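You operate a simulated robot arm through the tools that you are given. There is no shell and no other tool. Be economical: measure what you need, move in short steps, check, and stop when the job is done.

The job below is to be done with a simulated two-armed robot. You get a single attempt, and the scene is never put back.

## Task
Take the purple banded lug on the worktop under the peg panel and put it away on the top of the parts dryer. Take the red banded fitting and put it on the blue job card. Take the orange banded fitting and put it on top of the flux carton. Open the lower left drawer, take the 28.6 brass block from the door end of the tube bench and leave it in the inside of the lower left drawer and shut the drawer again. Put the silver block on the mill end of the tube bench away on the top of the small parts bench. Stack the aluminium block labelled "N7" from the top of the grey tool cabinet on top of the aluminium block labelled "H6". Open the top tool cabinet drawer, put the steel bar on the top of the small parts bench away in the inside of the top tool cabinet drawer and shut the drawer again. Pick up the 31.8 mm collared tube from the top of the small parts bench with one hand, pass it to the other hand and put it on the space under the stay shelf. Open the upper right drawer, put the blue end cap on the worktop under the peg panel away in the inside of the upper right drawer and shut the drawer again. The order is free. Set down upright: purple banded lug, brass block.

It is judged by the outcome, as a careful person would: the job done as asked, and still so three seconds after it is handed in. It fails if anything else is knocked over, pushed out of place, dropped, spilled or broken. Lids that push on must go on centred and level and be pressed home; caps that screw on are set level and turned clockwise until they are tight.

## Robot
Two 6-joint arms with two-finger parallel grippers on one trunk, on a base that drives. Base frame: it is fixed to the floor where the robot stands at the start and does not move with it; the origin is under the middle of the robot, x ahead of it, y to its left, z up. Readings come in m, degrees, newtons and seconds.
The left shoulder is at the start at [0.08, 0.216, 1.61], the right one opposite. With the tool pointing down near the work surface each hand reaches from about 0.1 to 0.3 m from the robot's upright axis, wherever it stands, measured 20 degrees to its own side. Places, roughly: aluminium block [-2.75, 5.25, 0.75]; blue end cap (6x5x4 cm) [0.6, -0.1, 0.9]; blue job card [-5.5, 4.25, 0.75]; brass block [-1, -0.25, 0.75]; collared tube [-1.5, 5.25, 0.75]; flux carton [-1.5, 5, 0.25]; inside of the lower left drawer [0.5, -1, 0.6]; inside of the top tool cabinet drawer [-2.8, 5.2, 0.6]; inside of the upper right drawer [0.5, -2.4, 0.7]; lower left drawer [0.4, -1, 0.6]; orange banded fitting (7x7x5 cm) [-3.4, 5.1, 0.8]; purple banded lug (7x4x5 cm) [0.5, 0.1, 0.9]; red banded fitting (7x7x5 cm) [-5, 3.2, 0.9]; silver block (5x4x2 cm) [-1.1, 1.3, 0.9]; space under the stay shelf (60x15 cm) [-1.94, 3.02, 0.88]; steel bar [-2, 5.25, 0.75]; top of the parts dryer (32x24 cm) [-1.22, -3.46, 1.04]; top of the small parts bench [-1.3, 5.2, 0.8]; top tool cabinet drawer [-2.8, 5.2, 0.7]; upper right drawer [0.4, -2.4, 0.8]. Payload 3.43 kg a hand.
Tool frame (each hand has its own): the origin (TCP) lies between the finger pads and is the grasp point; the fingertips stand 0.03 m ahead of it; z points along the fingers, y is the line along which they close. Largest opening 0.094 m; finger width 0.028, thickness 0.01; the body of the gripper, 0.05 by 0.096 m, starts 0.055 m behind the TCP.
Orientation is that of the tool frame in the base frame, as a unit quaternion [w, x, y, z]. With the fingers straight down and closing along the base's y, the tool's x points along the base's -x, its y along +y and its z along -z.

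## Interface
- The arms move only by the tool play_rows. It takes "left_steps", "right_steps" or both (then of equal length, played together; a hand with none holds still); each is a list of rows, each an object of numbers (a shift or turn left out is 0, a gripper value left out holds the last): "x", "y", "z": the shift along the tool's x, y, z in m; "wx", "wy", "wz": the turn, a rotation vector about the tool's x, y, z in degrees; "grip": the finger opening in m, from 0 to 0.094. In form: [{"x": .., "y": .., "z": .., "wx": .., "wy": .., "wz": .., "grip": ..}, ...]. A call has 1 to 8 rows; each row shifts and turns the commanded pose from where the row before left it, along the tool's axes as they then stand. A row lasts 0.2 s, in which the tool goes at most 0.05 m and 8.6 degrees; a call with a longer step from one row to the next is refused whole, and so is a gripper value outside its range. Where a pose cannot be reached the arm comes as near as it can. A force on the tool above 40 N (or 10 N above the force at the start of the call, whichever is more), or a blocked arm, ends the call early, and 0.2 s more pass. Each finger travels about 0.072 m/s and halts on what it meets, pressing with about 39 N; the grip force reading is that of the motor and also rises with nothing between the fingers. The clock runs only during rows and for 0.2 s after the last one: add rows that do not move to give the fingers time. It gives the time, the measured TCP pose, the force on the tool (base axes), the opening and the grip force at its end, in the units of the frame above (readings bear some noise), with the torque about the TCP (base axes, N m) and any sound that the robot's microphone picked up, and new pictures: "views" is both (left out), scene, wrist or none (wrist: the cameras of the hands that moved).
- Cameras (640 x 400 px; columns grow to the right, rows downward): "scene" is now at [0.0416, -0.0522, 1.7543]; the picture's right is [-1.00, -0.07, 0.00], its down [-0.07, 0.93, -0.36] and it looks along [0.03, -0.36, -0.93] (base axes); focal length 214 px, centre (320, 200). "left" rides on the left gripper at [0.076, -0.014, -0.103] in its tool frame; the picture's right is [0.18, 0.98, 0.00], its down [-0.75, 0.14, -0.64] and it looks along [-0.63, 0.12, 0.77] (tool axes); focal length 243 px, centre (320, 200). "right" rides on the right gripper at [0.076, 0.014, -0.102] in its tool frame; the picture's right is [-0.18, 0.98, 0.00], its down [-0.75, -0.14, -0.64] and it looks along [-0.63, -0.12, 0.77] (tool axes); focal length 243 px, centre (320, 200). There is no depth. A picture from a camera that has moved, and an enlarged one, comes with that camera's place and axes in the base frame and with its lens. The place of the scene camera against the robot may be out by one fixed shift of up to 0.018 m in any direction.
- move_column(by): slides the trunk up (or, below 0, down) by that many m; the arms and the scene camera ride with it, the base frame stays. It gives what a move gives, with no picture.
- roll_base(legs): drives the robot by 1 to 6 legs, each [ahead, left, turn to the left] in m, m and degrees, along the robot's own axes; the way and the turn of a leg run together, so that a leg with both is an arc; at most 1.5 m and 180 degrees a leg. The arms and the cameras ride along, it lands a little off, and it stops where it bumps. It gives what a move gives, and a new picture of the scene camera.
- pan_tilt(pan, tilt): turns the head with the scene camera to pan (to the left, within 86 degrees either way) and tilt (down, from -29 to 69), counted from straight ahead of the robot. It gives what a move gives, and a new picture of the scene camera.
- zoom(camera, box): a new picture of the part [left, top, right, bottom] of that camera's present view, enlarged. No time passes.
- sign_off(): hands the job in; it is judged then, once.

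Work in short steps. Places have to be worked out from the pictures, the camera data and where the tool is seen: move nearer, look again, correct. Check each grasp and each placing, and mend what went wrong. You have 577 turns and 360 pictures in all, those below and enlarged ones among them. Open the grippers and draw the arms clear of the work before you hand the job in, unless the task says otherwise; then end with one line.

The tools are called as a command line: name --argument value ..., lists and objects as JSON in quotes. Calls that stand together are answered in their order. play_rows: Moves the arms, as the interface text tells. Its arguments: {"type":"object","properties":{"left_steps":{"type":"array","items":{"type":"object","properties":{"x":{"type":"number"},"y":{"type":"number"},"z":{"type":"number"},"wx":{"type":"number"},"wy":{"type":"number"},"wz":{"type":"number"},"grip":{"type":"number"}}}},"right_steps":{"type":"array","items":{"type":"object","properties":{"x":{"type":"number"},"y":{"type":"number"},"z":{"type":"number"},"wx":{"type":"number"},"wy":{"type":"number"},"wz":{"type":"number"},"grip":{"type":"number"}}}},"views":{"type":"string","enum":["both","scene","wrist","none"]}},"required":[]} The other tools are called the same way: move_column (by) slides the trunk up or down; roll_base (legs) drives the base; pan_tilt (pan, tilt) turns the head that bears the scene camera; zoom (camera, box) takes an enlarged picture of a part of a camera's view; sign_off () hands the job in.

At the start:

```text
clock: 0.0
left_tcp_pos: [0.5332, -0.0312, 1.1047]
left_ee_rot: [0.0, 0.0, 1.0, 0.0]
left_force: [0.4, -0.5, -0.5]
left_torque: [0.05, -0.01, 0.0]
left_gripper_width: 0.094
left_finger_force: 0.0
right_tcp_pos: [0.3477, -0.3594, 0.9995]
right_ee_rot: [0.0, 0.0, 1.0, 0.0]
right_force: [-0.4, 0.6, 0.4]
right_torque: [0.02, -0.02, 0.0]
right_gripper_width: 0.0939
right_finger_force: 0.1
trunk travel left (down, up): [-0.84, 0.0]
robot x, y, heading: [-0.0022, -0.001, -0.2]
head pan, tilt: [-85.9, 68.8]
```

scene: 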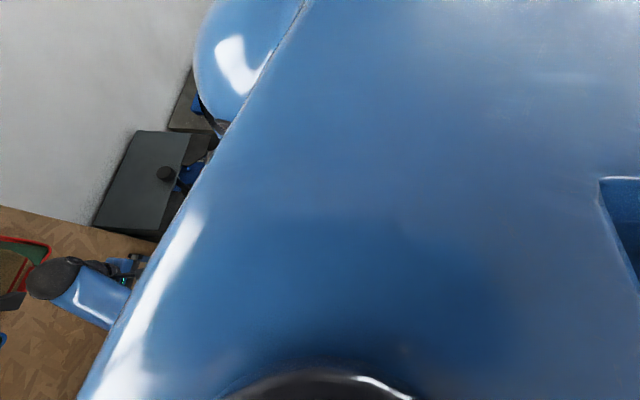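
right: 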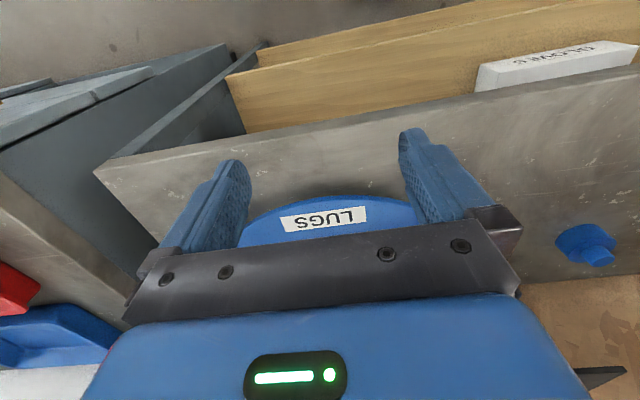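
left: 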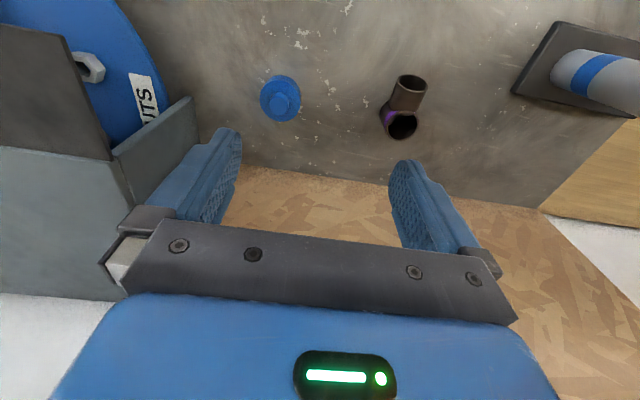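

The head looks down at the robot's own body; the left wrist camera shows the worktop with the blue cap and purple lug. I turn the head forward to survey.

pan_tilt --pan 0 --tilt 45

pan_tilt --pan -70 --tilt 25

pan_tilt --pan 80 --tilt 20

```text
clock: 1.6
left_tcp_pos: [0.5339, -0.031, 1.1045]
left_ee_rot: [0.0, 0.0, 1.0, 0.0]
left_force: [0.1, 0.7, 0.8]
left_torque: [0.0, 0.02, -0.03]
left_gripper_width: 0.094
left_finger_force: 0.1
right_tcp_pos: [0.3482, -0.3594, 0.9999]
right_ee_rot: [0.0, 0.0, 1.0, 0.001]
right_force: [-0.2, 0.2, -0.2]
right_torque: [0.02, 0.01, 0.01]
right_gripper_width: 0.0939
right_finger_force: 0.0
trunk travel left (down, up): [-0.84, 0.0]
robot x, y, heading: [-0.0033, -0.0029, -0.1]
head pan, tilt: [0.0, 45.0]
camera scene: at [0.1191, 0.0033, 1.7831], right [0.0, -1.0, 0.0], down [-0.71, 0.0, -0.71], along [0.71, 0.0, -0.71], focal length 214 px, centre (320, 200)
```

scene: 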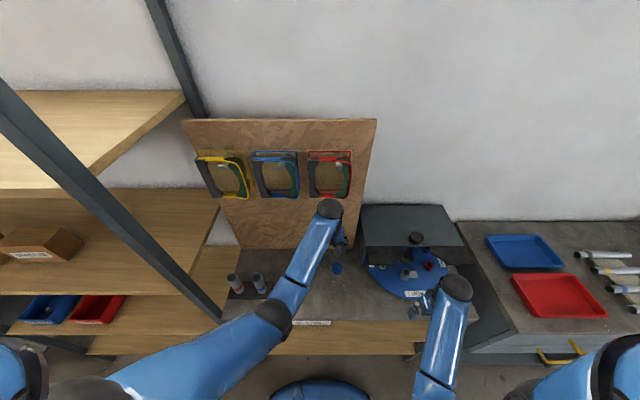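

```text
clock: 3.0
left_tcp_pos: [0.5335, -0.0317, 1.1035]
left_ee_rot: [0.0, 0.0, 1.0, -0.001]
left_force: [0.0, -0.3, 0.0]
left_torque: [0.0, 0.02, -0.01]
left_gripper_width: 0.0938
left_finger_force: 0.1
right_tcp_pos: [0.349, -0.3588, 0.9989]
right_ee_rot: [0.0, -0.001, 1.0, 0.0]
right_force: [0.0, -0.9, 0.3]
right_torque: [0.02, 0.0, -0.01]
right_gripper_width: 0.0939
right_finger_force: 0.0
trunk travel left (down, up): [-0.84, 0.0]
robot x, y, heading: [-0.0003, -0.003, -0.0]
head pan, tilt: [-70.0, 25.0]
camera scene: at [0.0693, -0.0832, 1.8137], right [-0.94, -0.34, 0.0], down [-0.14, 0.4, -0.91], along [0.31, -0.85, -0.42], focal length 214 px, centre (320, 200)
```

scene: 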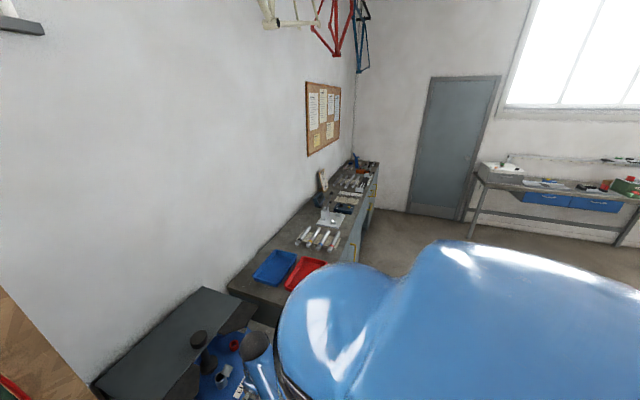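

```text
clock: 5.4
left_tcp_pos: [0.532, -0.032, 1.1037]
left_ee_rot: [0.001, 0.0, 1.0, -0.001]
left_force: [0.6, 0.0, 0.2]
left_torque: [0.0, 0.0, -0.01]
left_gripper_width: 0.0939
left_finger_force: 0.0
right_tcp_pos: [0.349, -0.3602, 0.9999]
right_ee_rot: [0.0, 0.0, 1.0, 0.0]
right_force: [0.6, 0.2, 0.0]
right_torque: [0.01, -0.03, -0.02]
right_gripper_width: 0.0939
right_finger_force: 0.1
trunk travel left (down, up): [-0.84, 0.0]
robot x, y, heading: [-0.0008, -0.0027, 0.2]
head pan, tilt: [80.0, 20.0]
camera scene: at [0.0539, 0.0951, 1.8218], right [0.98, -0.17, 0.0], down [-0.06, -0.34, -0.94], along [0.16, 0.93, -0.34], focal length 214 px, centre (320, 200)
```

scene: 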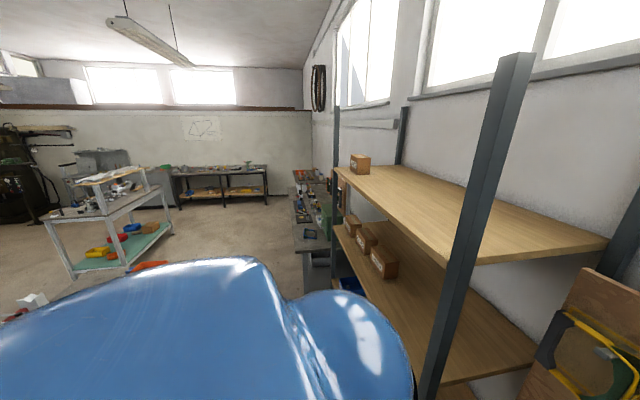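

I zoom the left wrist view on cap and lug to learn their shape, and look ahead to the right side with the head.

zoom --camera "left" --box '[220, 40, 460, 190]'

pan_tilt --pan 0 --tilt 60

```text
2.67 times, centred on (340, 115) of left
camera zoom: at [0.4566, -0.0453, 1.2069], right [-0.18, 0.98, 0.0], down [0.75, 0.14, 0.64], along [0.63, 0.12, -0.77], focal length 647 px, centre (267, 427)
```

zoom: 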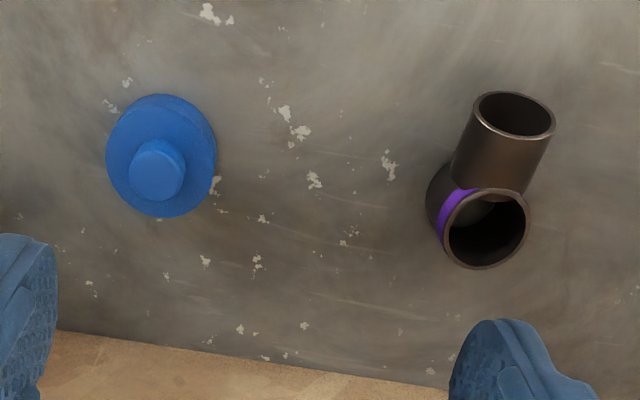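

```text
clock: 6.9
left_tcp_pos: [0.5331, -0.0311, 1.1038]
left_ee_rot: [0.0, 0.001, 1.0, -0.001]
left_force: [-0.5, -0.6, 0.7]
left_torque: [0.02, -0.03, -0.03]
left_gripper_width: 0.0942
left_finger_force: 0.0
right_tcp_pos: [0.3482, -0.3586, 0.9992]
right_ee_rot: [0.0, 0.0, 1.0, 0.001]
right_force: [0.4, -0.4, 0.2]
right_torque: [-0.01, -0.02, -0.01]
right_gripper_width: 0.0936
right_finger_force: 0.1
trunk travel left (down, up): [-0.84, 0.0]
robot x, y, heading: [0.0058, 0.0024, -0.1]
head pan, tilt: [0.0, 60.0]
camera scene: at [0.1043, 0.0034, 1.7637], right [0.0, -1.0, 0.0], down [-0.87, 0.0, -0.5], along [0.5, 0.0, -0.87], focal length 214 px, centre (320, 200)
```

scene: 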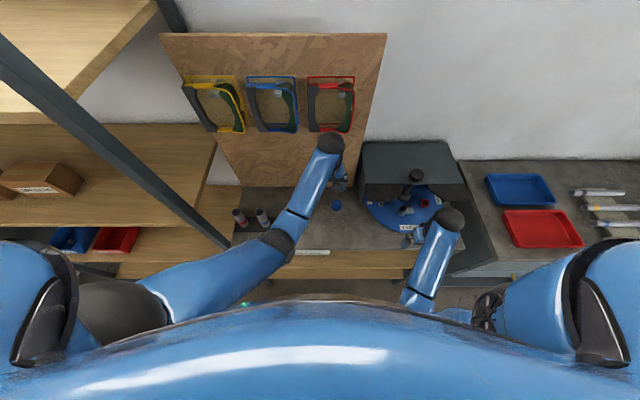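

The lug stands with its banded tube vertical and a branch toward the robot; the cap is a disc with a knob. I raise both hands, then lower the trunk for better reach.

play_rows --right_steps '[{"z": -0.05}, {"z": -0.05}, {"z": -0.05}, {"z": -0.05}, {"z": -0.05}, {"z": -0.05}]' --left_steps '[{"z": -0.05}, {"z": -0.05}, {"z": -0.05}, {"z": -0.05}, {"z": -0.05}, {"z": 0}]' --views "none"

move_column --by -0.35

play_rows --left_steps '[{"z": -0.001}]' --right_steps '[{"z": -0.001}]'

```text
clock: 8.2
left_tcp_pos: [0.587, -0.0724, 1.1788]
left_ee_rot: [-0.064, 0.004, 0.997, 0.037]
left_force: [-29.6, 2.3, -11.0]
left_torque: [-0.21, -3.02, -0.2]
left_gripper_width: 0.094
left_finger_force: 0.1
left hand out of reach, approached as far as the arm can: row 1, 2, 3, 4, 5
right_tcp_pos: [0.3396, -0.3604, 1.0458]
right_ee_rot: [0.005, 0.0, 1.0, 0.0]
right_force: [-0.8, -0.5, -0.5]
right_torque: [0.02, -0.02, -0.02]
right_gripper_width: 0.0942
right_finger_force: 0.2
right hand out of reach, approached as far as the arm can: row 1, 2, 3, 4, 5, 6
trunk travel left (down, up): [-0.84, 0.0]
robot x, y, heading: [-0.0024, 0.0034, -0.2]
head pan, tilt: [0.0, 60.0]
stopped in row 6 (left hand): the force on the tool passed its limit at 69 N (the readings are from after the stop); the commanded pose is now the measured one
```

```text
clock: 8.6
left_tcp_pos: [0.5871, -0.0743, 1.1795]
left_ee_rot: [-0.06, 0.006, 0.998, 0.033]
left_force: [-31.2, 2.1, 5.3]
left_torque: [-0.31, -4.01, -0.26]
left_gripper_width: 0.0941
left_finger_force: 0.0
right_tcp_pos: [0.3377, -0.3585, 1.0432]
right_ee_rot: [0.004, 0.001, 1.0, -0.002]
right_force: [-0.4, 0.1, -0.4]
right_torque: [-0.02, 0.01, 0.01]
right_gripper_width: 0.0941
right_finger_force: 0.1
trunk travel left (down, up): [-0.837, 0.003]
robot x, y, heading: [-0.0024, -0.0006, 0.0]
head pan, tilt: [0.0, 60.0]
stopped: the force on the tool passed its limit at 44 N (the readings are from after the stop); the commanded pose is now the measured one
```

```text
clock: 9.0
left_tcp_pos: [0.5882, -0.0743, 1.179]
left_ee_rot: [-0.059, 0.005, 0.998, 0.032]
left_force: [-34.4, 0.8, 4.6]
left_torque: [-0.18, -4.25, -0.37]
left_gripper_width: 0.0941
left_finger_force: 0.1
right_tcp_pos: [0.3379, -0.3581, 1.0417]
right_ee_rot: [0.007, 0.001, 1.0, -0.002]
right_force: [-0.8, 0.0, -0.2]
right_torque: [0.03, 0.02, -0.02]
right_gripper_width: 0.0942
right_finger_force: 0.0
trunk travel left (down, up): [-0.837, 0.003]
robot x, y, heading: [-0.0075, -0.0003, -0.1]
head pan, tilt: [0.0, 60.0]
camera scene: at [0.0873, 0.0046, 1.7617], right [0.0, -1.0, 0.0], down [-0.86, 0.0, -0.51], along [0.51, 0.0, -0.86], focal length 214 px, centre (320, 200)
camera right: at [0.2619, -0.3448, 1.1436], right [0.19, 0.98, 0.0], down [0.75, -0.14, 0.65], along [0.64, -0.12, -0.76], focal length 243 px, centre (320, 200)
camera left: at [0.5241, -0.094, 1.2889], right [-0.17, 0.98, 0.09], down [0.83, 0.09, 0.56], along [0.54, 0.16, -0.83], focal length 243 px, centre (320, 200)
```

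scene: 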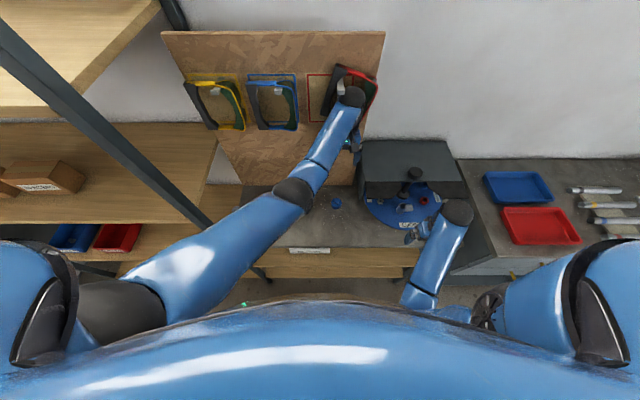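
right: 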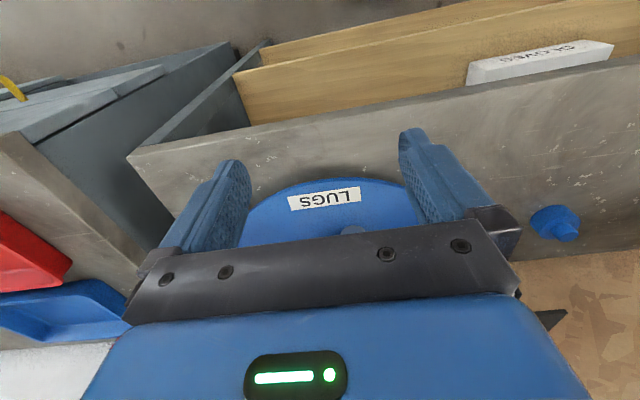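
left: 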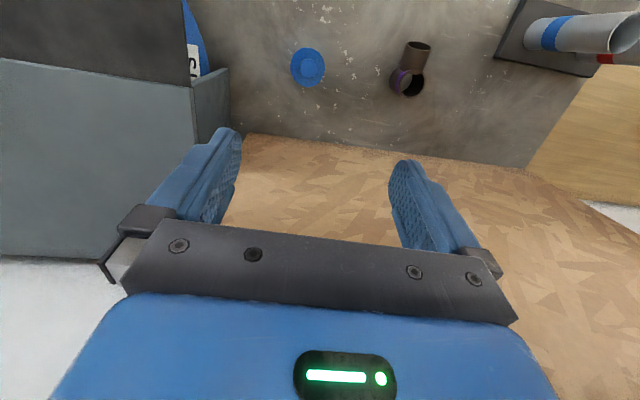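

The left hand went out of reach and swung forward, pushing against the peg panel's red saw. Look closely before pulling back.

zoom --camera "scene" --box '[280, 50, 440, 150]'

```text
4.00 times, centred on (360, 100) of scene
camera zoom: at [0.0873, 0.0046, 1.7617], right [0.0, -1.0, 0.0], down [-0.86, 0.0, -0.51], along [0.51, 0.0, -0.86], focal length 858 px, centre (160, 600)
```

zoom: 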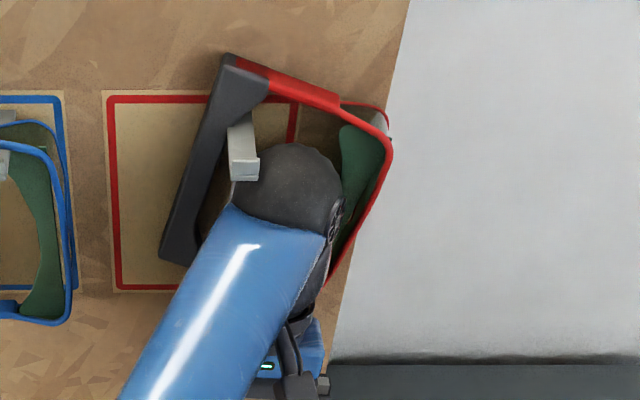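

The saw still hangs on its hook, tilted by my wrist. I withdraw along the reverse of the path, gently.

play_rows --left_steps '[{"x": 0.02, "y": 0.008, "z": 0.01}, {"x": 0.02, "y": 0.012, "z": 0.02}, {"x": 0.02, "y": 0.012, "z": 0.02}]' --views "scene"

zoom --camera "scene" --box '[280, 50, 440, 150]'

```text
clock: 9.8
left_tcp_pos: [0.5578, -0.0491, 1.1118]
left_ee_rot: [-0.061, 0.004, 0.998, 0.032]
left_force: [-0.1, 0.4, 0.1]
left_torque: [0.01, 0.03, -0.02]
left_gripper_width: 0.0942
left_finger_force: 0.1
left hand out of reach, approached as far as the arm can: row 1, 2, 3
right_tcp_pos: [0.3446, -0.3575, 1.0395]
right_ee_rot: [0.003, 0.002, 1.0, -0.002]
right_force: [-0.1, 0.0, 0.4]
right_torque: [-0.01, -0.05, 0.02]
right_gripper_width: 0.0938
right_finger_force: 0.1
trunk travel left (down, up): [-0.837, 0.003]
robot x, y, heading: [-0.0052, -0.0023, -0.1]
head pan, tilt: [0.0, 60.0]
camera scene: at [0.0988, 0.0054, 1.761], right [0.0, -1.0, 0.0], down [-0.87, 0.0, -0.5], along [0.5, 0.0, -0.87], focal length 214 px, centre (320, 200)
```

scene: 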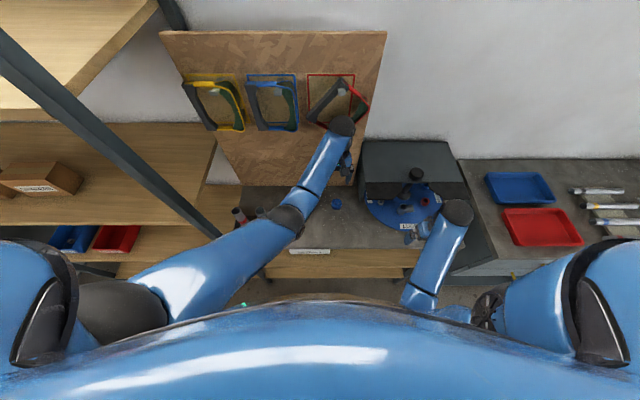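

```text
4.00 times, centred on (360, 100) of scene
camera zoom: at [0.0988, 0.0054, 1.761], right [0.0, -1.0, 0.0], down [-0.87, 0.0, -0.5], along [0.5, 0.0, -0.87], focal length 858 px, centre (160, 600)
```

zoom: 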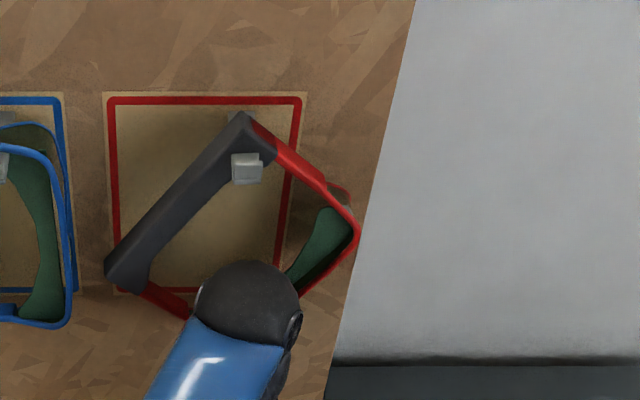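

Saw now hangs tilted on its hook. I withdraw fully and let it settle.

play_rows --left_steps '[{"x": 0.03, "y": 0.0, "z": 0.02, "wx": 0, "wy": 5}, {"x": 0.04, "wy": 2}, {"x": 0.04}, {"x": 0.03}, {}]' --views "scene"

zoom --camera "scene" --box '[280, 50, 440, 150]'

```text
clock: 11.0
left_tcp_pos: [0.4709, -0.0887, 1.0502]
left_ee_rot: [-0.123, 0.002, 0.992, 0.033]
left_force: [-0.6, -0.7, 0.2]
left_torque: [-0.03, -0.02, -0.02]
left_gripper_width: 0.0944
left_finger_force: 0.0
left hand out of reach, approached as far as the arm can: row 1, 2, 3, 4
right_tcp_pos: [0.3458, -0.3585, 1.0396]
right_ee_rot: [0.001, 0.0, 1.0, -0.001]
right_force: [0.6, -0.4, 1.0]
right_torque: [-0.01, 0.02, -0.03]
right_gripper_width: 0.094
right_finger_force: 0.1
trunk travel left (down, up): [-0.837, 0.003]
robot x, y, heading: [-0.004, -0.0007, -0.1]
head pan, tilt: [0.0, 60.0]
camera scene: at [0.1013, 0.0041, 1.7608], right [0.0, -1.0, 0.0], down [-0.87, 0.0, -0.5], along [0.5, 0.0, -0.87], focal length 214 px, centre (320, 200)
```

scene: 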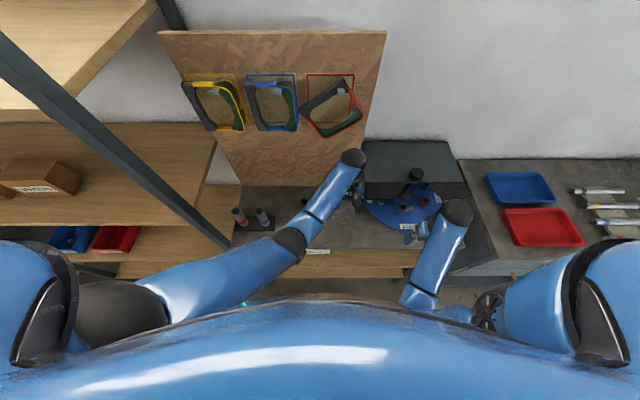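

```text
4.00 times, centred on (360, 100) of scene
camera zoom: at [0.1013, 0.0041, 1.7608], right [0.0, -1.0, 0.0], down [-0.87, 0.0, -0.5], along [0.5, 0.0, -0.87], focal length 858 px, centre (160, 600)
```

zoom: 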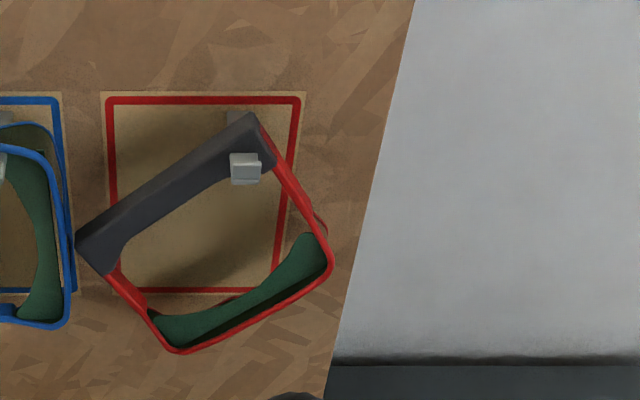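

The saw is still hung but turned. I check it again for settling and compare with its neighbours.

pan_tilt --pan 0 --tilt 40

zoom --camera "scene" --box '[180, 120, 388, 250]'

```text
clock: 11.9
left_tcp_pos: [0.4711, -0.0882, 1.0501]
left_ee_rot: [-0.122, 0.002, 0.992, 0.032]
left_force: [0.4, 0.4, -0.7]
left_torque: [0.04, -0.01, 0.0]
left_gripper_width: 0.0941
left_finger_force: 0.0
right_tcp_pos: [0.346, -0.359, 1.0392]
right_ee_rot: [0.002, 0.001, 1.0, 0.0]
right_force: [-0.1, 0.5, 0.0]
right_torque: [-0.01, -0.02, 0.02]
right_gripper_width: 0.0937
right_finger_force: 0.1
trunk travel left (down, up): [-0.837, 0.003]
robot x, y, heading: [-0.0014, 0.0008, -0.0]
head pan, tilt: [0.0, 40.0]
camera scene: at [0.1193, 0.004, 1.7875], right [0.0, -1.0, 0.0], down [-0.64, 0.0, -0.77], along [0.77, 0.0, -0.64], focal length 214 px, centre (320, 200)
```

scene: 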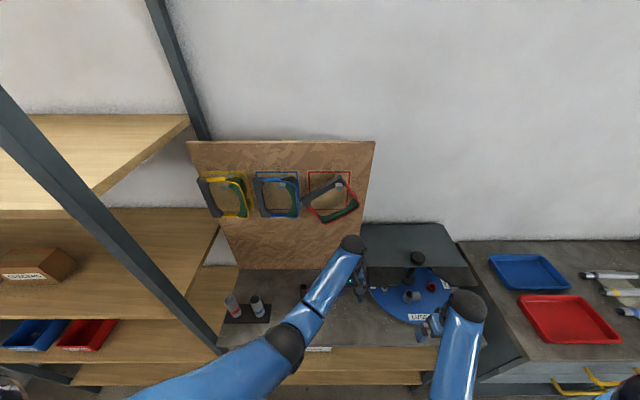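

```text
3.08 times, centred on (284, 185) of scene
camera zoom: at [0.1193, 0.004, 1.7875], right [0.0, -1.0, 0.0], down [-0.64, 0.0, -0.77], along [0.77, 0.0, -0.64], focal length 660 px, centre (431, 246)
```

zoom: 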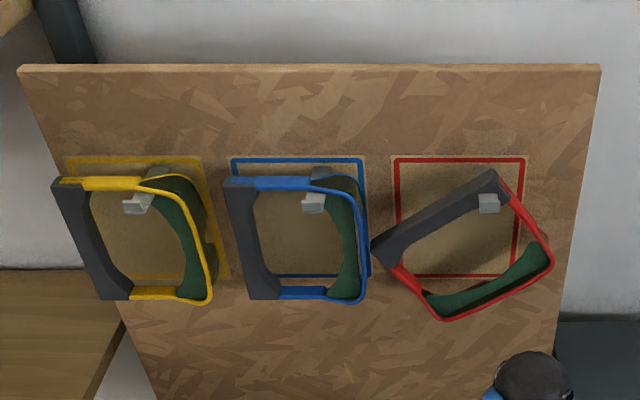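

The saw must be rehung properly like the blue one. I first pitch the left hand level (fingers forward), well away from the panel, in place.

play_rows --left_steps '[{"wy": -8.5}, {"wy": -8.5}, {"wy": -8.5}, {"wy": -8.5}, {"wy": -8.5}, {"wy": -8.5}, {"wy": -8.5}, {"wy": -8.5}]' --views "scene"

```text
clock: 13.7
left_tcp_pos: [0.469, -0.0876, 1.0504]
left_ee_rot: [0.454, 0.02, 0.891, 0.026]
left_force: [0.2, 0.2, 0.4]
left_torque: [-0.02, 0.01, 0.0]
left_gripper_width: 0.094
left_finger_force: 0.1
right_tcp_pos: [0.345, -0.3593, 1.0394]
right_ee_rot: [0.003, 0.001, 1.0, -0.002]
right_force: [-0.2, 0.5, -0.5]
right_torque: [0.01, 0.0, -0.02]
right_gripper_width: 0.0941
right_finger_force: 0.0
trunk travel left (down, up): [-0.837, 0.003]
robot x, y, heading: [-0.0059, 0.0014, 0.0]
head pan, tilt: [0.0, 40.0]
camera scene: at [0.1182, 0.0045, 1.7877], right [0.0, -1.0, 0.0], down [-0.64, 0.0, -0.77], along [0.77, 0.0, -0.64], focal length 214 px, centre (320, 200)
```

scene: 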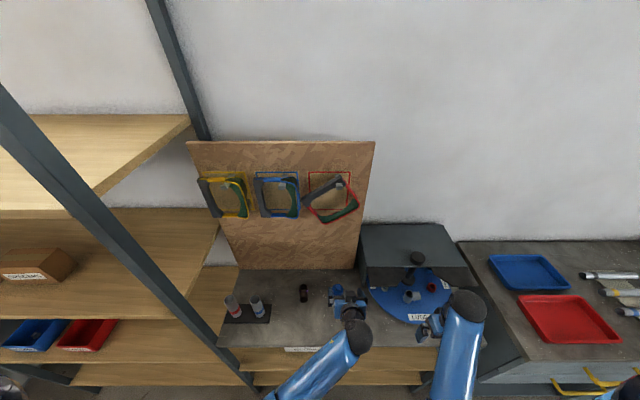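

Rotation works. Finish the pitch, then rise straight up (tool −x is up once level).

play_rows --left_steps '[{"wy": -8.5}, {"wy": -8.5}, {"wy": -8.5}, {"wy": -8.5}, {"wy": -2, "x": -0.03}, {"x": -0.05}, {"x": -0.05}, {"x": -0.05}]' --views "both"

```text
clock: 15.5
left_tcp_pos: [0.4717, -0.1008, 1.2297]
left_ee_rot: [0.706, 0.029, 0.708, 0.02]
left_force: [0.0, -0.1, 0.1]
left_torque: [0.0, 0.02, 0.0]
left_gripper_width: 0.0939
left_finger_force: 0.1
right_tcp_pos: [0.3464, -0.3587, 1.0391]
right_ee_rot: [0.001, 0.001, 1.0, -0.001]
right_force: [0.3, 0.4, 0.2]
right_torque: [-0.03, 0.02, -0.02]
right_gripper_width: 0.0937
right_finger_force: 0.2
trunk travel left (down, up): [-0.837, 0.003]
robot x, y, heading: [-0.0032, -0.0003, 0.2]
head pan, tilt: [0.0, 40.0]
camera scene: at [0.1191, 0.0033, 1.7876], right [0.0, -1.0, 0.0], down [-0.64, 0.0, -0.77], along [0.77, 0.0, -0.64], focal length 214 px, centre (320, 200)
camera left: at [0.3683, -0.1075, 1.1537], right [0.01, 0.99, -0.12], down [-0.64, 0.1, 0.76], along [0.77, 0.07, 0.63], focal length 243 px, centre (320, 200)
```

scene: 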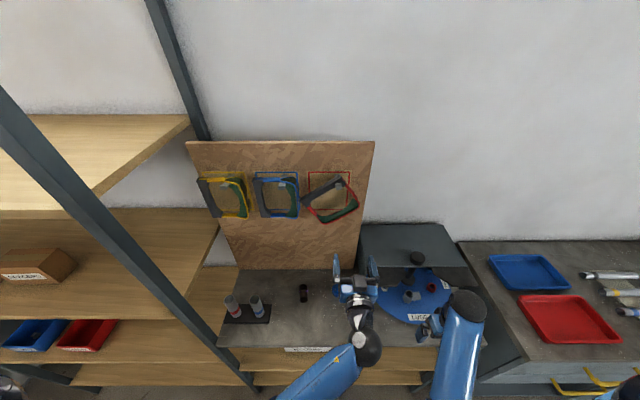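
left: 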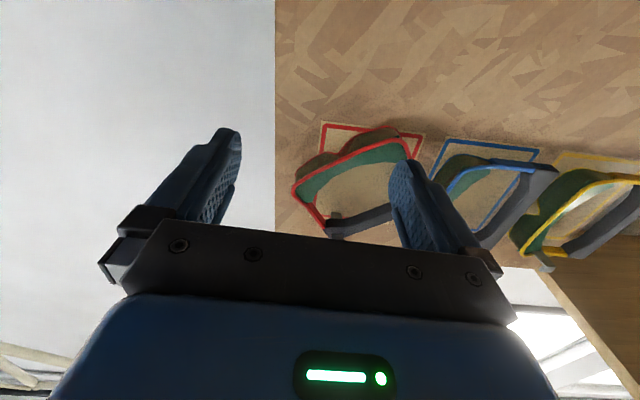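

I triangulate the dark bar: from corner (0.65, −0.056, 1.435) to (0.65, 0.057, 1.34). I bring the hand to a standoff before its middle and roll to close across the bar.

play_rows --left_steps '[{"x": -0.036, "y": 0.026, "z": 0.017}, {"x": -0.036, "y": 0.026, "z": 0.017}, {"x": -0.036, "y": 0.026, "z": 0.017}, {"x": -0.036, "y": 0.026, "z": 0.017}]' --views "none"

play_rows --left_steps '[{"wz": 8.5}, {"wz": 8.5}, {"wz": 8.5}, {"wz": 8.5}, {"wz": 8.5}, {"wz": 4, "grip": 0.06}, {}]'

```text
clock: 16.5
left_tcp_pos: [0.5409, -0.0028, 1.3797]
left_ee_rot: [0.706, 0.028, 0.708, 0.02]
left_force: [-0.8, 0.4, -0.9]
left_torque: [0.02, -0.01, 0.02]
left_gripper_width: 0.0941
left_finger_force: 0.1
right_tcp_pos: [0.3469, -0.3587, 1.0389]
right_ee_rot: [0.002, 0.001, 1.0, -0.001]
right_force: [-0.5, -0.5, 0.1]
right_torque: [-0.01, 0.03, 0.01]
right_gripper_width: 0.0939
right_finger_force: 0.0
trunk travel left (down, up): [-0.837, 0.003]
robot x, y, heading: [-0.002, 0.0012, -0.2]
head pan, tilt: [0.0, 40.0]
```

```text
clock: 18.1
left_tcp_pos: [0.5413, -0.0061, 1.3815]
left_ee_rot: [0.641, 0.305, 0.639, 0.296]
left_force: [-0.2, -0.8, -0.2]
left_torque: [0.0, 0.0, 0.0]
left_gripper_width: 0.0601
left_finger_force: 0.1
right_tcp_pos: [0.3456, -0.3606, 1.0394]
right_ee_rot: [0.002, 0.002, 1.0, -0.001]
right_force: [0.4, 0.4, -0.8]
right_torque: [0.0, -0.01, 0.0]
right_gripper_width: 0.0938
right_finger_force: 0.1
trunk travel left (down, up): [-0.837, 0.003]
robot x, y, heading: [-0.0019, 0.0007, -0.5]
head pan, tilt: [0.0, 40.0]
camera scene: at [0.1189, 0.004, 1.7876], right [0.0, -1.0, 0.0], down [-0.64, 0.0, -0.77], along [0.77, 0.0, -0.64], focal length 214 px, centre (320, 200)
camera left: at [0.4382, 0.0453, 1.3215], right [0.01, 0.77, 0.64], down [-0.65, -0.48, 0.59], along [0.76, -0.42, 0.49], focal length 243 px, centre (320, 200)
```

scene: 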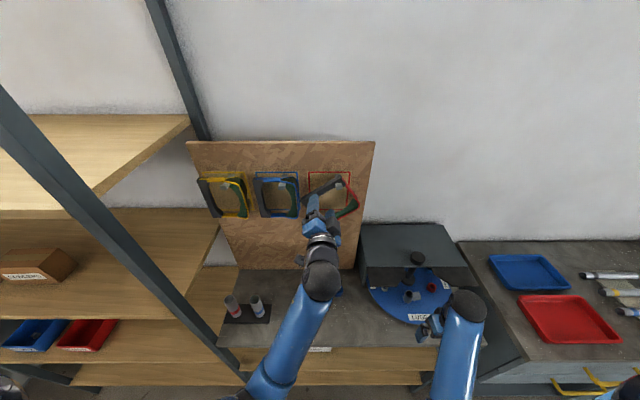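
left: 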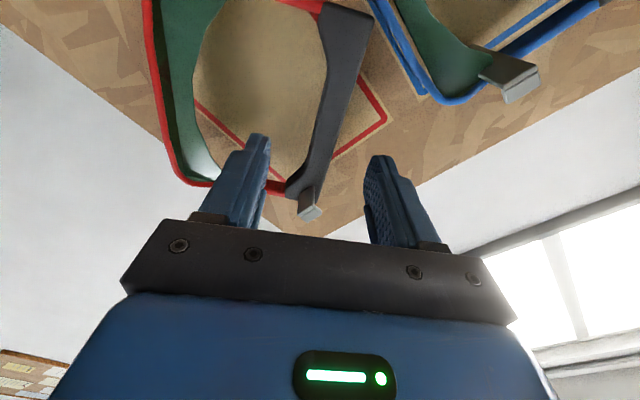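

The bar lies centrally between the fingers, aligned. I advance 0.11 m with a slight y correction.

play_rows --left_steps '[{"y": 0.006, "z": 0.03}, {"z": 0.03}, {"z": 0.03}, {}]' --views "wrist"

```text
clock: 19.1
left_tcp_pos: [0.6305, -0.0015, 1.3839]
left_ee_rot: [0.641, 0.304, 0.64, 0.296]
left_force: [0.2, -0.4, -0.2]
left_torque: [-0.03, -0.01, 0.04]
left_gripper_width: 0.0601
left_finger_force: 0.1
right_tcp_pos: [0.3449, -0.3586, 1.0399]
right_ee_rot: [0.003, 0.001, 1.0, -0.001]
right_force: [-0.2, 0.0, -1.0]
right_torque: [0.01, 0.0, -0.01]
right_gripper_width: 0.0939
right_finger_force: 0.1
trunk travel left (down, up): [-0.837, 0.003]
robot x, y, heading: [-0.0024, -0.0002, -0.2]
head pan, tilt: [0.0, 40.0]
camera left: at [0.5278, 0.0492, 1.3261], right [0.01, 0.77, 0.64], down [-0.65, -0.48, 0.59], along [0.76, -0.42, 0.49], focal length 243 px, centre (320, 200)
```

left: 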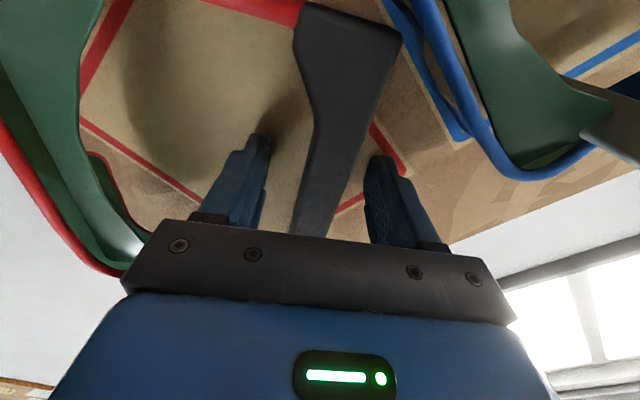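

Bar is between the fingertips. Advance 0.025 and close.

play_rows --left_steps '[{"z": 0.013}, {"z": 0.012}, {"grip": 0.04}, {"grip": 0.02}, {"grip": 0.01}, {"grip": 0.005}]' --views "both"

```text
clock: 19.5
left_tcp_pos: [0.6308, 0.0002, 1.3877]
left_ee_rot: [0.642, 0.303, 0.639, 0.297]
left_force: [-39.5, 3.0, -0.9]
left_torque: [-0.25, -0.67, 1.42]
left_gripper_width: 0.0606
left_finger_force: 0.6
right_tcp_pos: [0.3369, -0.3573, 1.0424]
right_ee_rot: [0.006, 0.001, 1.0, -0.002]
right_force: [-0.1, -0.5, 0.9]
right_torque: [-0.01, 0.01, -0.01]
right_gripper_width: 0.094
right_finger_force: 0.1
trunk travel left (down, up): [-0.837, 0.003]
robot x, y, heading: [-0.0057, 0.0001, 0.1]
head pan, tilt: [0.0, 40.0]
stopped in row 2 (left hand): the force on the tool passed its limit at 51 N (the readings are from after the stop); the commanded pose is now the measured one
camera scene: at [0.1031, 0.0061, 1.7885], right [0.0, -1.0, 0.0], down [-0.64, 0.0, -0.77], along [0.77, 0.0, -0.64], focal length 214 px, centre (320, 200)
camera left: at [0.5281, 0.0508, 1.328], right [0.01, 0.77, 0.64], down [-0.65, -0.48, 0.59], along [0.76, -0.42, 0.49], focal length 243 px, centre (320, 200)
```

scene: 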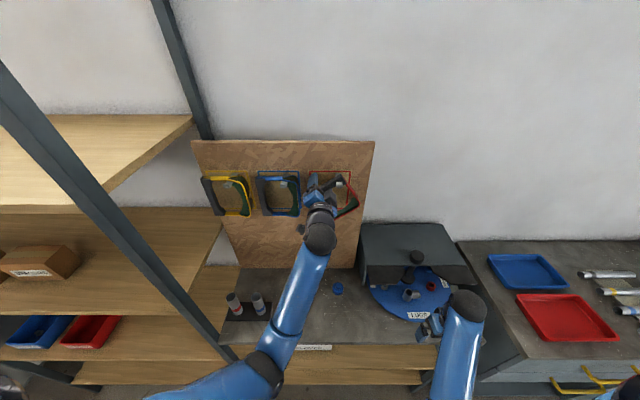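
left: 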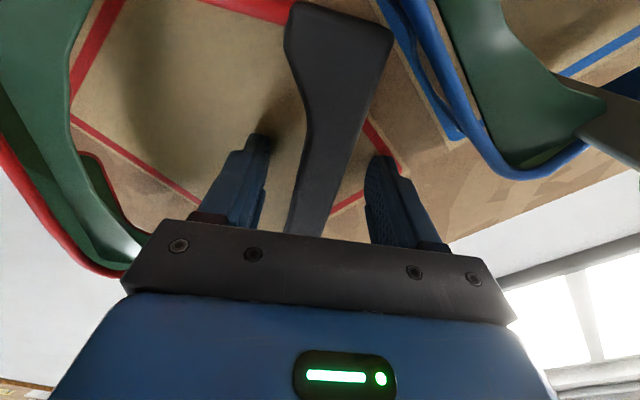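

Fingertips touched the panel (tips ≈0.665). I back off 5 mm and close on the bar.

play_rows --left_steps '[{"z": -0.005}, {"grip": 0.045}, {"grip": 0.035}, {"grip": 0.02}, {"grip": 0.01}, {"grip": 0.0}, {}]' --views "both"

```text
clock: 21.1
left_tcp_pos: [0.6315, 0.0015, 1.3844]
left_ee_rot: [0.641, 0.303, 0.641, 0.295]
left_force: [-20.2, 10.9, 11.2]
left_torque: [-0.03, -0.31, 0.54]
left_gripper_width: 0.0094
left_finger_force: 38.7
right_tcp_pos: [0.3383, -0.3569, 1.0434]
right_ee_rot: [0.005, 0.0, 1.0, -0.002]
right_force: [0.4, 0.2, 0.0]
right_torque: [-0.01, -0.01, -0.01]
right_gripper_width: 0.0939
right_finger_force: 0.0
trunk travel left (down, up): [-0.837, 0.003]
robot x, y, heading: [-0.0065, -0.0005, 0.2]
head pan, tilt: [0.0, 40.0]
camera scene: at [0.1075, 0.0085, 1.7883], right [0.0, -1.0, 0.0], down [-0.64, 0.0, -0.77], along [0.77, 0.0, -0.64], focal length 214 px, centre (320, 200)
camera left: at [0.528, 0.0527, 1.3259], right [0.01, 0.77, 0.64], down [-0.64, -0.48, 0.59], along [0.76, -0.42, 0.49], focal length 243 px, centre (320, 200)
```

scene: 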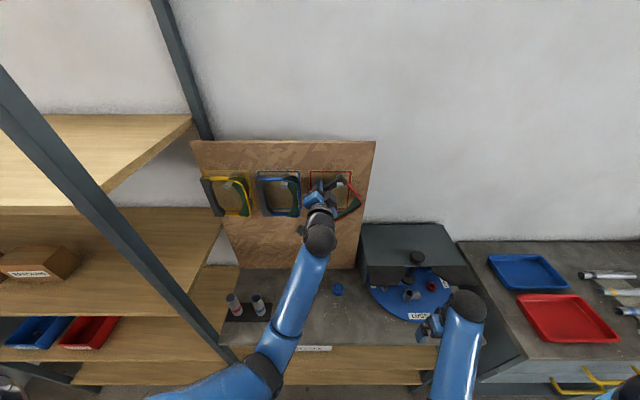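
left: 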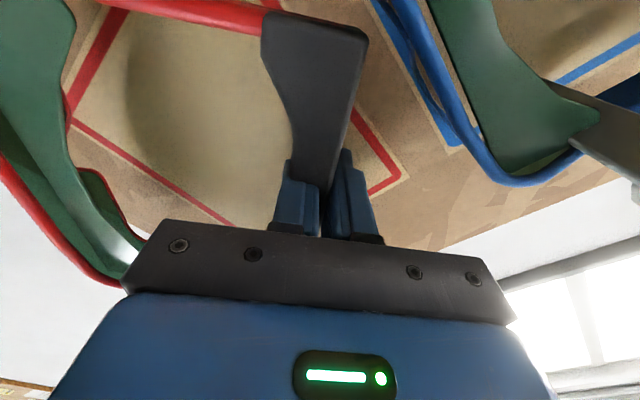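

Something 9 mm thick is held. Back off a touch from the panel and lift 12 mm.

play_rows --left_steps '[{"z": -0.003, "x": -0.002, "y": 0.002}, {"x": -0.006, "y": 0.007}, {}]' --views "both"

zoom --camera "scene" --box '[240, 150, 400, 250]'

```text
clock: 21.9
left_tcp_pos: [0.6309, 0.0004, 1.3859]
left_ee_rot: [0.631, 0.308, 0.647, 0.296]
left_force: [-16.5, 10.2, -2.8]
left_torque: [-0.26, -0.19, 0.28]
left_gripper_width: 0.0097
left_finger_force: 39.5
right_tcp_pos: [0.3403, -0.356, 1.0416]
right_ee_rot: [0.003, -0.001, 1.0, -0.001]
right_force: [0.3, -0.3, 0.0]
right_torque: [0.02, 0.02, 0.04]
right_gripper_width: 0.0939
right_finger_force: 0.0
trunk travel left (down, up): [-0.837, 0.003]
robot x, y, heading: [-0.0064, 0.0034, -0.1]
head pan, tilt: [0.0, 40.0]
stopped in row 3 (left hand): the force on the tool passed its limit at 51 N (the readings are from after the stop); the commanded pose is now the measured one
camera scene: at [0.1102, 0.007, 1.7882], right [0.0, -1.0, 0.0], down [-0.64, 0.0, -0.77], along [0.77, 0.0, -0.64], focal length 214 px, centre (320, 200)
camera left: at [0.5262, 0.0519, 1.3304], right [0.02, 0.77, 0.64], down [-0.63, -0.49, 0.61], along [0.78, -0.42, 0.47], focal length 243 px, centre (320, 200)
```

scene: 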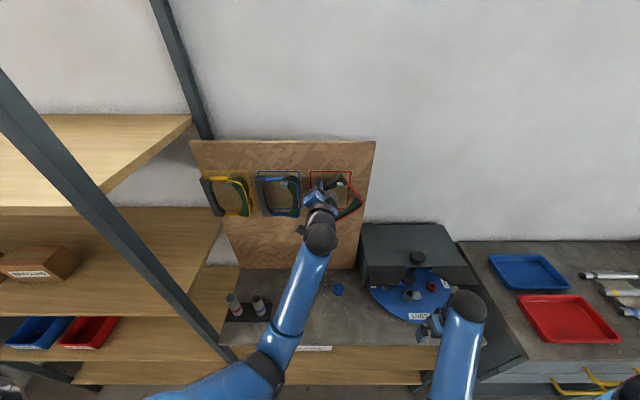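
left: 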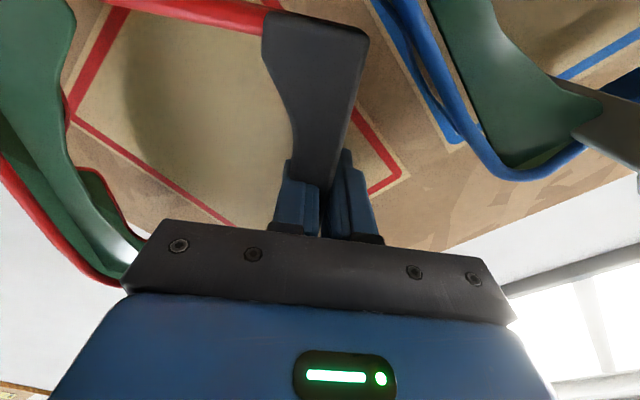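

```text
4.00 times, centred on (320, 200) of scene
camera zoom: at [0.1102, 0.007, 1.7882], right [0.0, -1.0, 0.0], down [-0.64, 0.0, -0.77], along [0.77, 0.0, -0.64], focal length 858 px, centre (320, 200)
```

zoom: 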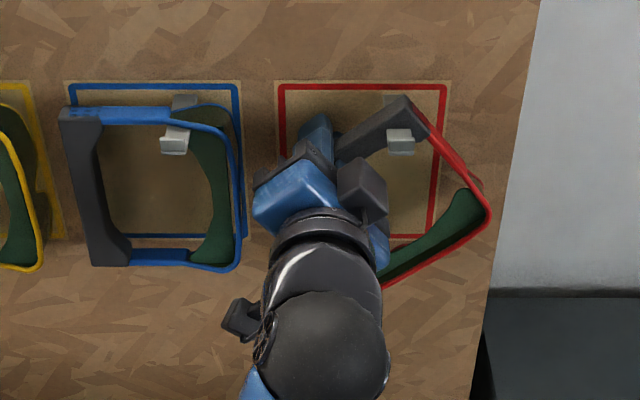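

The base rocks back under panel pressure, so I need to relieve the x push: back off in small steps with the saw held.

play_rows --left_steps '[{"z": -0.005}, {"z": -0.004}, {}]' --views "none"

```text
clock: 22.7
left_tcp_pos: [0.6272, -0.0005, 1.3855]
left_ee_rot: [0.632, 0.308, 0.648, 0.293]
left_force: [4.6, 8.4, 10.6]
left_torque: [-0.73, 0.15, 0.25]
left_gripper_width: 0.0097
left_finger_force: 38.7
right_tcp_pos: [0.3442, -0.3572, 1.0403]
right_ee_rot: [0.002, 0.0, 1.0, -0.003]
right_force: [0.1, -0.3, 0.3]
right_torque: [-0.03, -0.02, 0.0]
right_gripper_width: 0.0942
right_finger_force: 0.1
trunk travel left (down, up): [-0.837, 0.003]
robot x, y, heading: [-0.0055, 0.0013, 0.0]
head pan, tilt: [0.0, 40.0]
```

x push relieved. Now lift gently 8 mm.

play_rows --left_steps '[{"x": -0.0026, "y": 0.003}, {"x": -0.0026, "y": 0.003}, {}]' --views "scene"

zoom --camera "scene" --box '[280, 160, 376, 220]'

```text
clock: 23.5
left_tcp_pos: [0.6269, -0.005, 1.392]
left_ee_rot: [0.631, 0.311, 0.648, 0.293]
left_force: [-0.3, 0.1, -1.0]
left_torque: [0.06, 0.01, 0.01]
left_gripper_width: 0.0095
left_finger_force: 38.7
right_tcp_pos: [0.3452, -0.3579, 1.04]
right_ee_rot: [0.001, 0.001, 1.0, -0.002]
right_force: [-0.4, 0.0, 0.0]
right_torque: [-0.01, -0.01, -0.01]
right_gripper_width: 0.094
right_finger_force: 0.1
trunk travel left (down, up): [-0.837, 0.003]
robot x, y, heading: [-0.0043, 0.0025, 0.0]
head pan, tilt: [0.0, 40.0]
camera scene: at [0.1171, 0.0046, 1.7876], right [0.0, -1.0, 0.0], down [-0.64, 0.0, -0.77], along [0.77, 0.0, -0.64], focal length 214 px, centre (320, 200)
```

scene: 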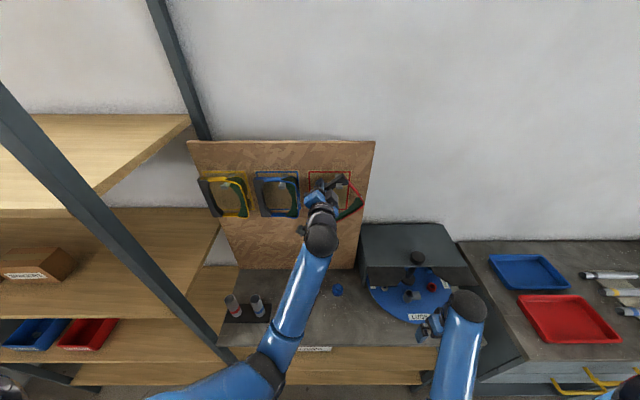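

```text
6.67 times, centred on (328, 190) of scene
camera zoom: at [0.1171, 0.0046, 1.7876], right [0.0, -1.0, 0.0], down [-0.64, 0.0, -0.77], along [0.77, 0.0, -0.64], focal length 1430 px, centre (267, 267)
```

zoom: 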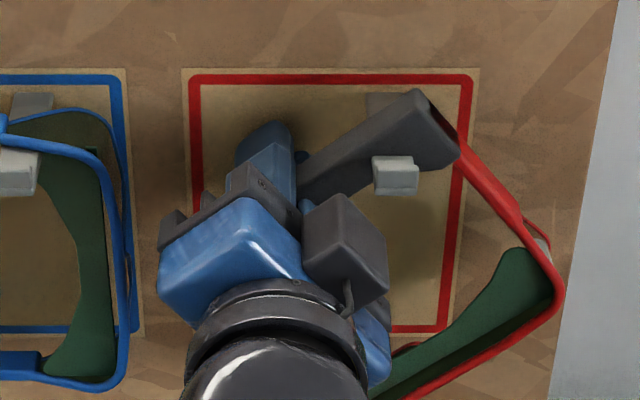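

The saw is now free on the hand (≈0 N). I shift it up-left along its top bar so the peg slides toward its middle, then turn it upright about the grip.

play_rows --left_steps '[{"y": 0.015}, {"y": 0.015}, {"x": 0.0032, "y": -0.0039, "wz": -8.33}, {"x": 0.0037, "y": -0.0034, "wz": -8.33}, {"x": 0.0041, "y": -0.0028, "wz": -8.33}]' --views "scene"

zoom --camera "scene" --box '[280, 160, 376, 220]'

```text
clock: 24.7
left_tcp_pos: [0.6284, 0.0157, 1.4001]
left_ee_rot: [0.68, 0.162, 0.7, 0.149]
left_force: [0.0, 0.9, 0.1]
left_torque: [0.05, 0.02, -0.01]
left_gripper_width: 0.0095
left_finger_force: 39.0
right_tcp_pos: [0.3445, -0.3587, 1.0393]
right_ee_rot: [0.002, 0.0, 1.0, -0.002]
right_force: [-0.6, -0.1, 0.4]
right_torque: [0.01, -0.01, 0.04]
right_gripper_width: 0.0939
right_finger_force: 0.0
trunk travel left (down, up): [-0.837, 0.003]
robot x, y, heading: [-0.0061, -0.0008, 0.2]
head pan, tilt: [0.0, 40.0]
camera scene: at [0.1174, 0.0046, 1.7876], right [0.0, -1.0, 0.0], down [-0.64, 0.0, -0.77], along [0.77, 0.0, -0.64], focal length 214 px, centre (320, 200)
```

scene: 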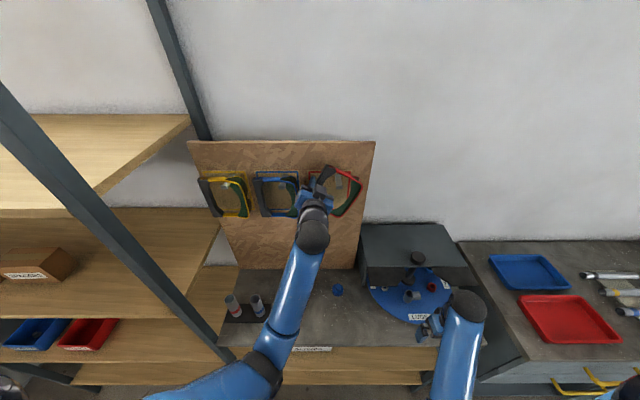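

```text
6.67 times, centred on (328, 190) of scene
camera zoom: at [0.1174, 0.0046, 1.7876], right [0.0, -1.0, 0.0], down [-0.64, 0.0, -0.77], along [0.77, 0.0, -0.64], focal length 1430 px, centre (267, 267)
```

zoom: 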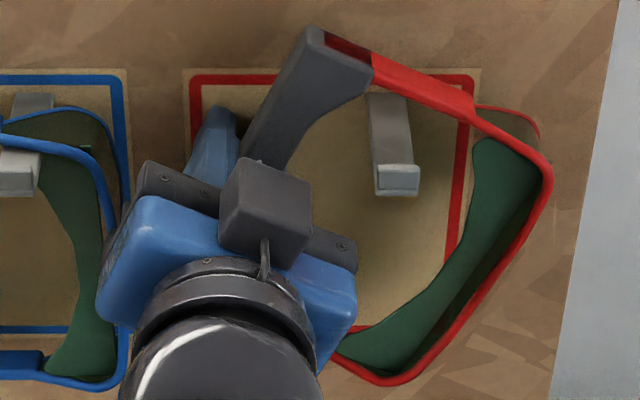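

Working nicely; peg clear inside the frame. Continue the turn.

play_rows --left_steps '[{"x": 0.0045, "y": -0.0022, "wz": -8.33}, {"x": 0.0048, "y": -0.0015, "wz": -8.33}, {"x": 0.0049, "y": -0.0008, "wz": -8.33}, {}]' --views "scene"

zoom --camera "scene" --box '[240, 150, 368, 230]'

```text
clock: 25.7
left_tcp_pos: [0.629, 0.0163, 1.3853]
left_ee_rot: [0.696, 0.008, 0.718, -0.001]
left_force: [-1.1, 0.1, -1.6]
left_torque: [0.05, -0.03, 0.0]
left_gripper_width: 0.0095
left_finger_force: 38.8
right_tcp_pos: [0.3444, -0.3575, 1.039]
right_ee_rot: [0.002, 0.0, 1.0, 0.0]
right_force: [-0.1, 0.5, -0.1]
right_torque: [0.0, 0.0, 0.02]
right_gripper_width: 0.094
right_finger_force: 0.1
trunk travel left (down, up): [-0.837, 0.003]
robot x, y, heading: [-0.003, 0.0014, -0.0]
head pan, tilt: [0.0, 40.0]
camera scene: at [0.1174, 0.0043, 1.7876], right [0.0, -1.0, 0.0], down [-0.64, 0.0, -0.77], along [0.77, 0.0, -0.64], focal length 214 px, centre (320, 200)
```

scene: 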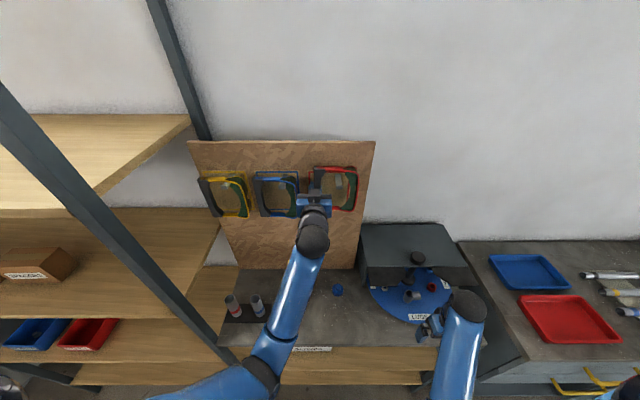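

```text
5.00 times, centred on (304, 190) of scene
camera zoom: at [0.1174, 0.0043, 1.7876], right [0.0, -1.0, 0.0], down [-0.64, 0.0, -0.77], along [0.77, 0.0, -0.64], focal length 1072 px, centre (400, 250)
```

zoom: 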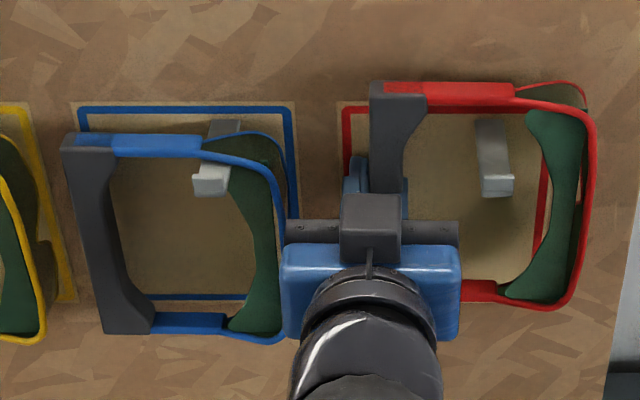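

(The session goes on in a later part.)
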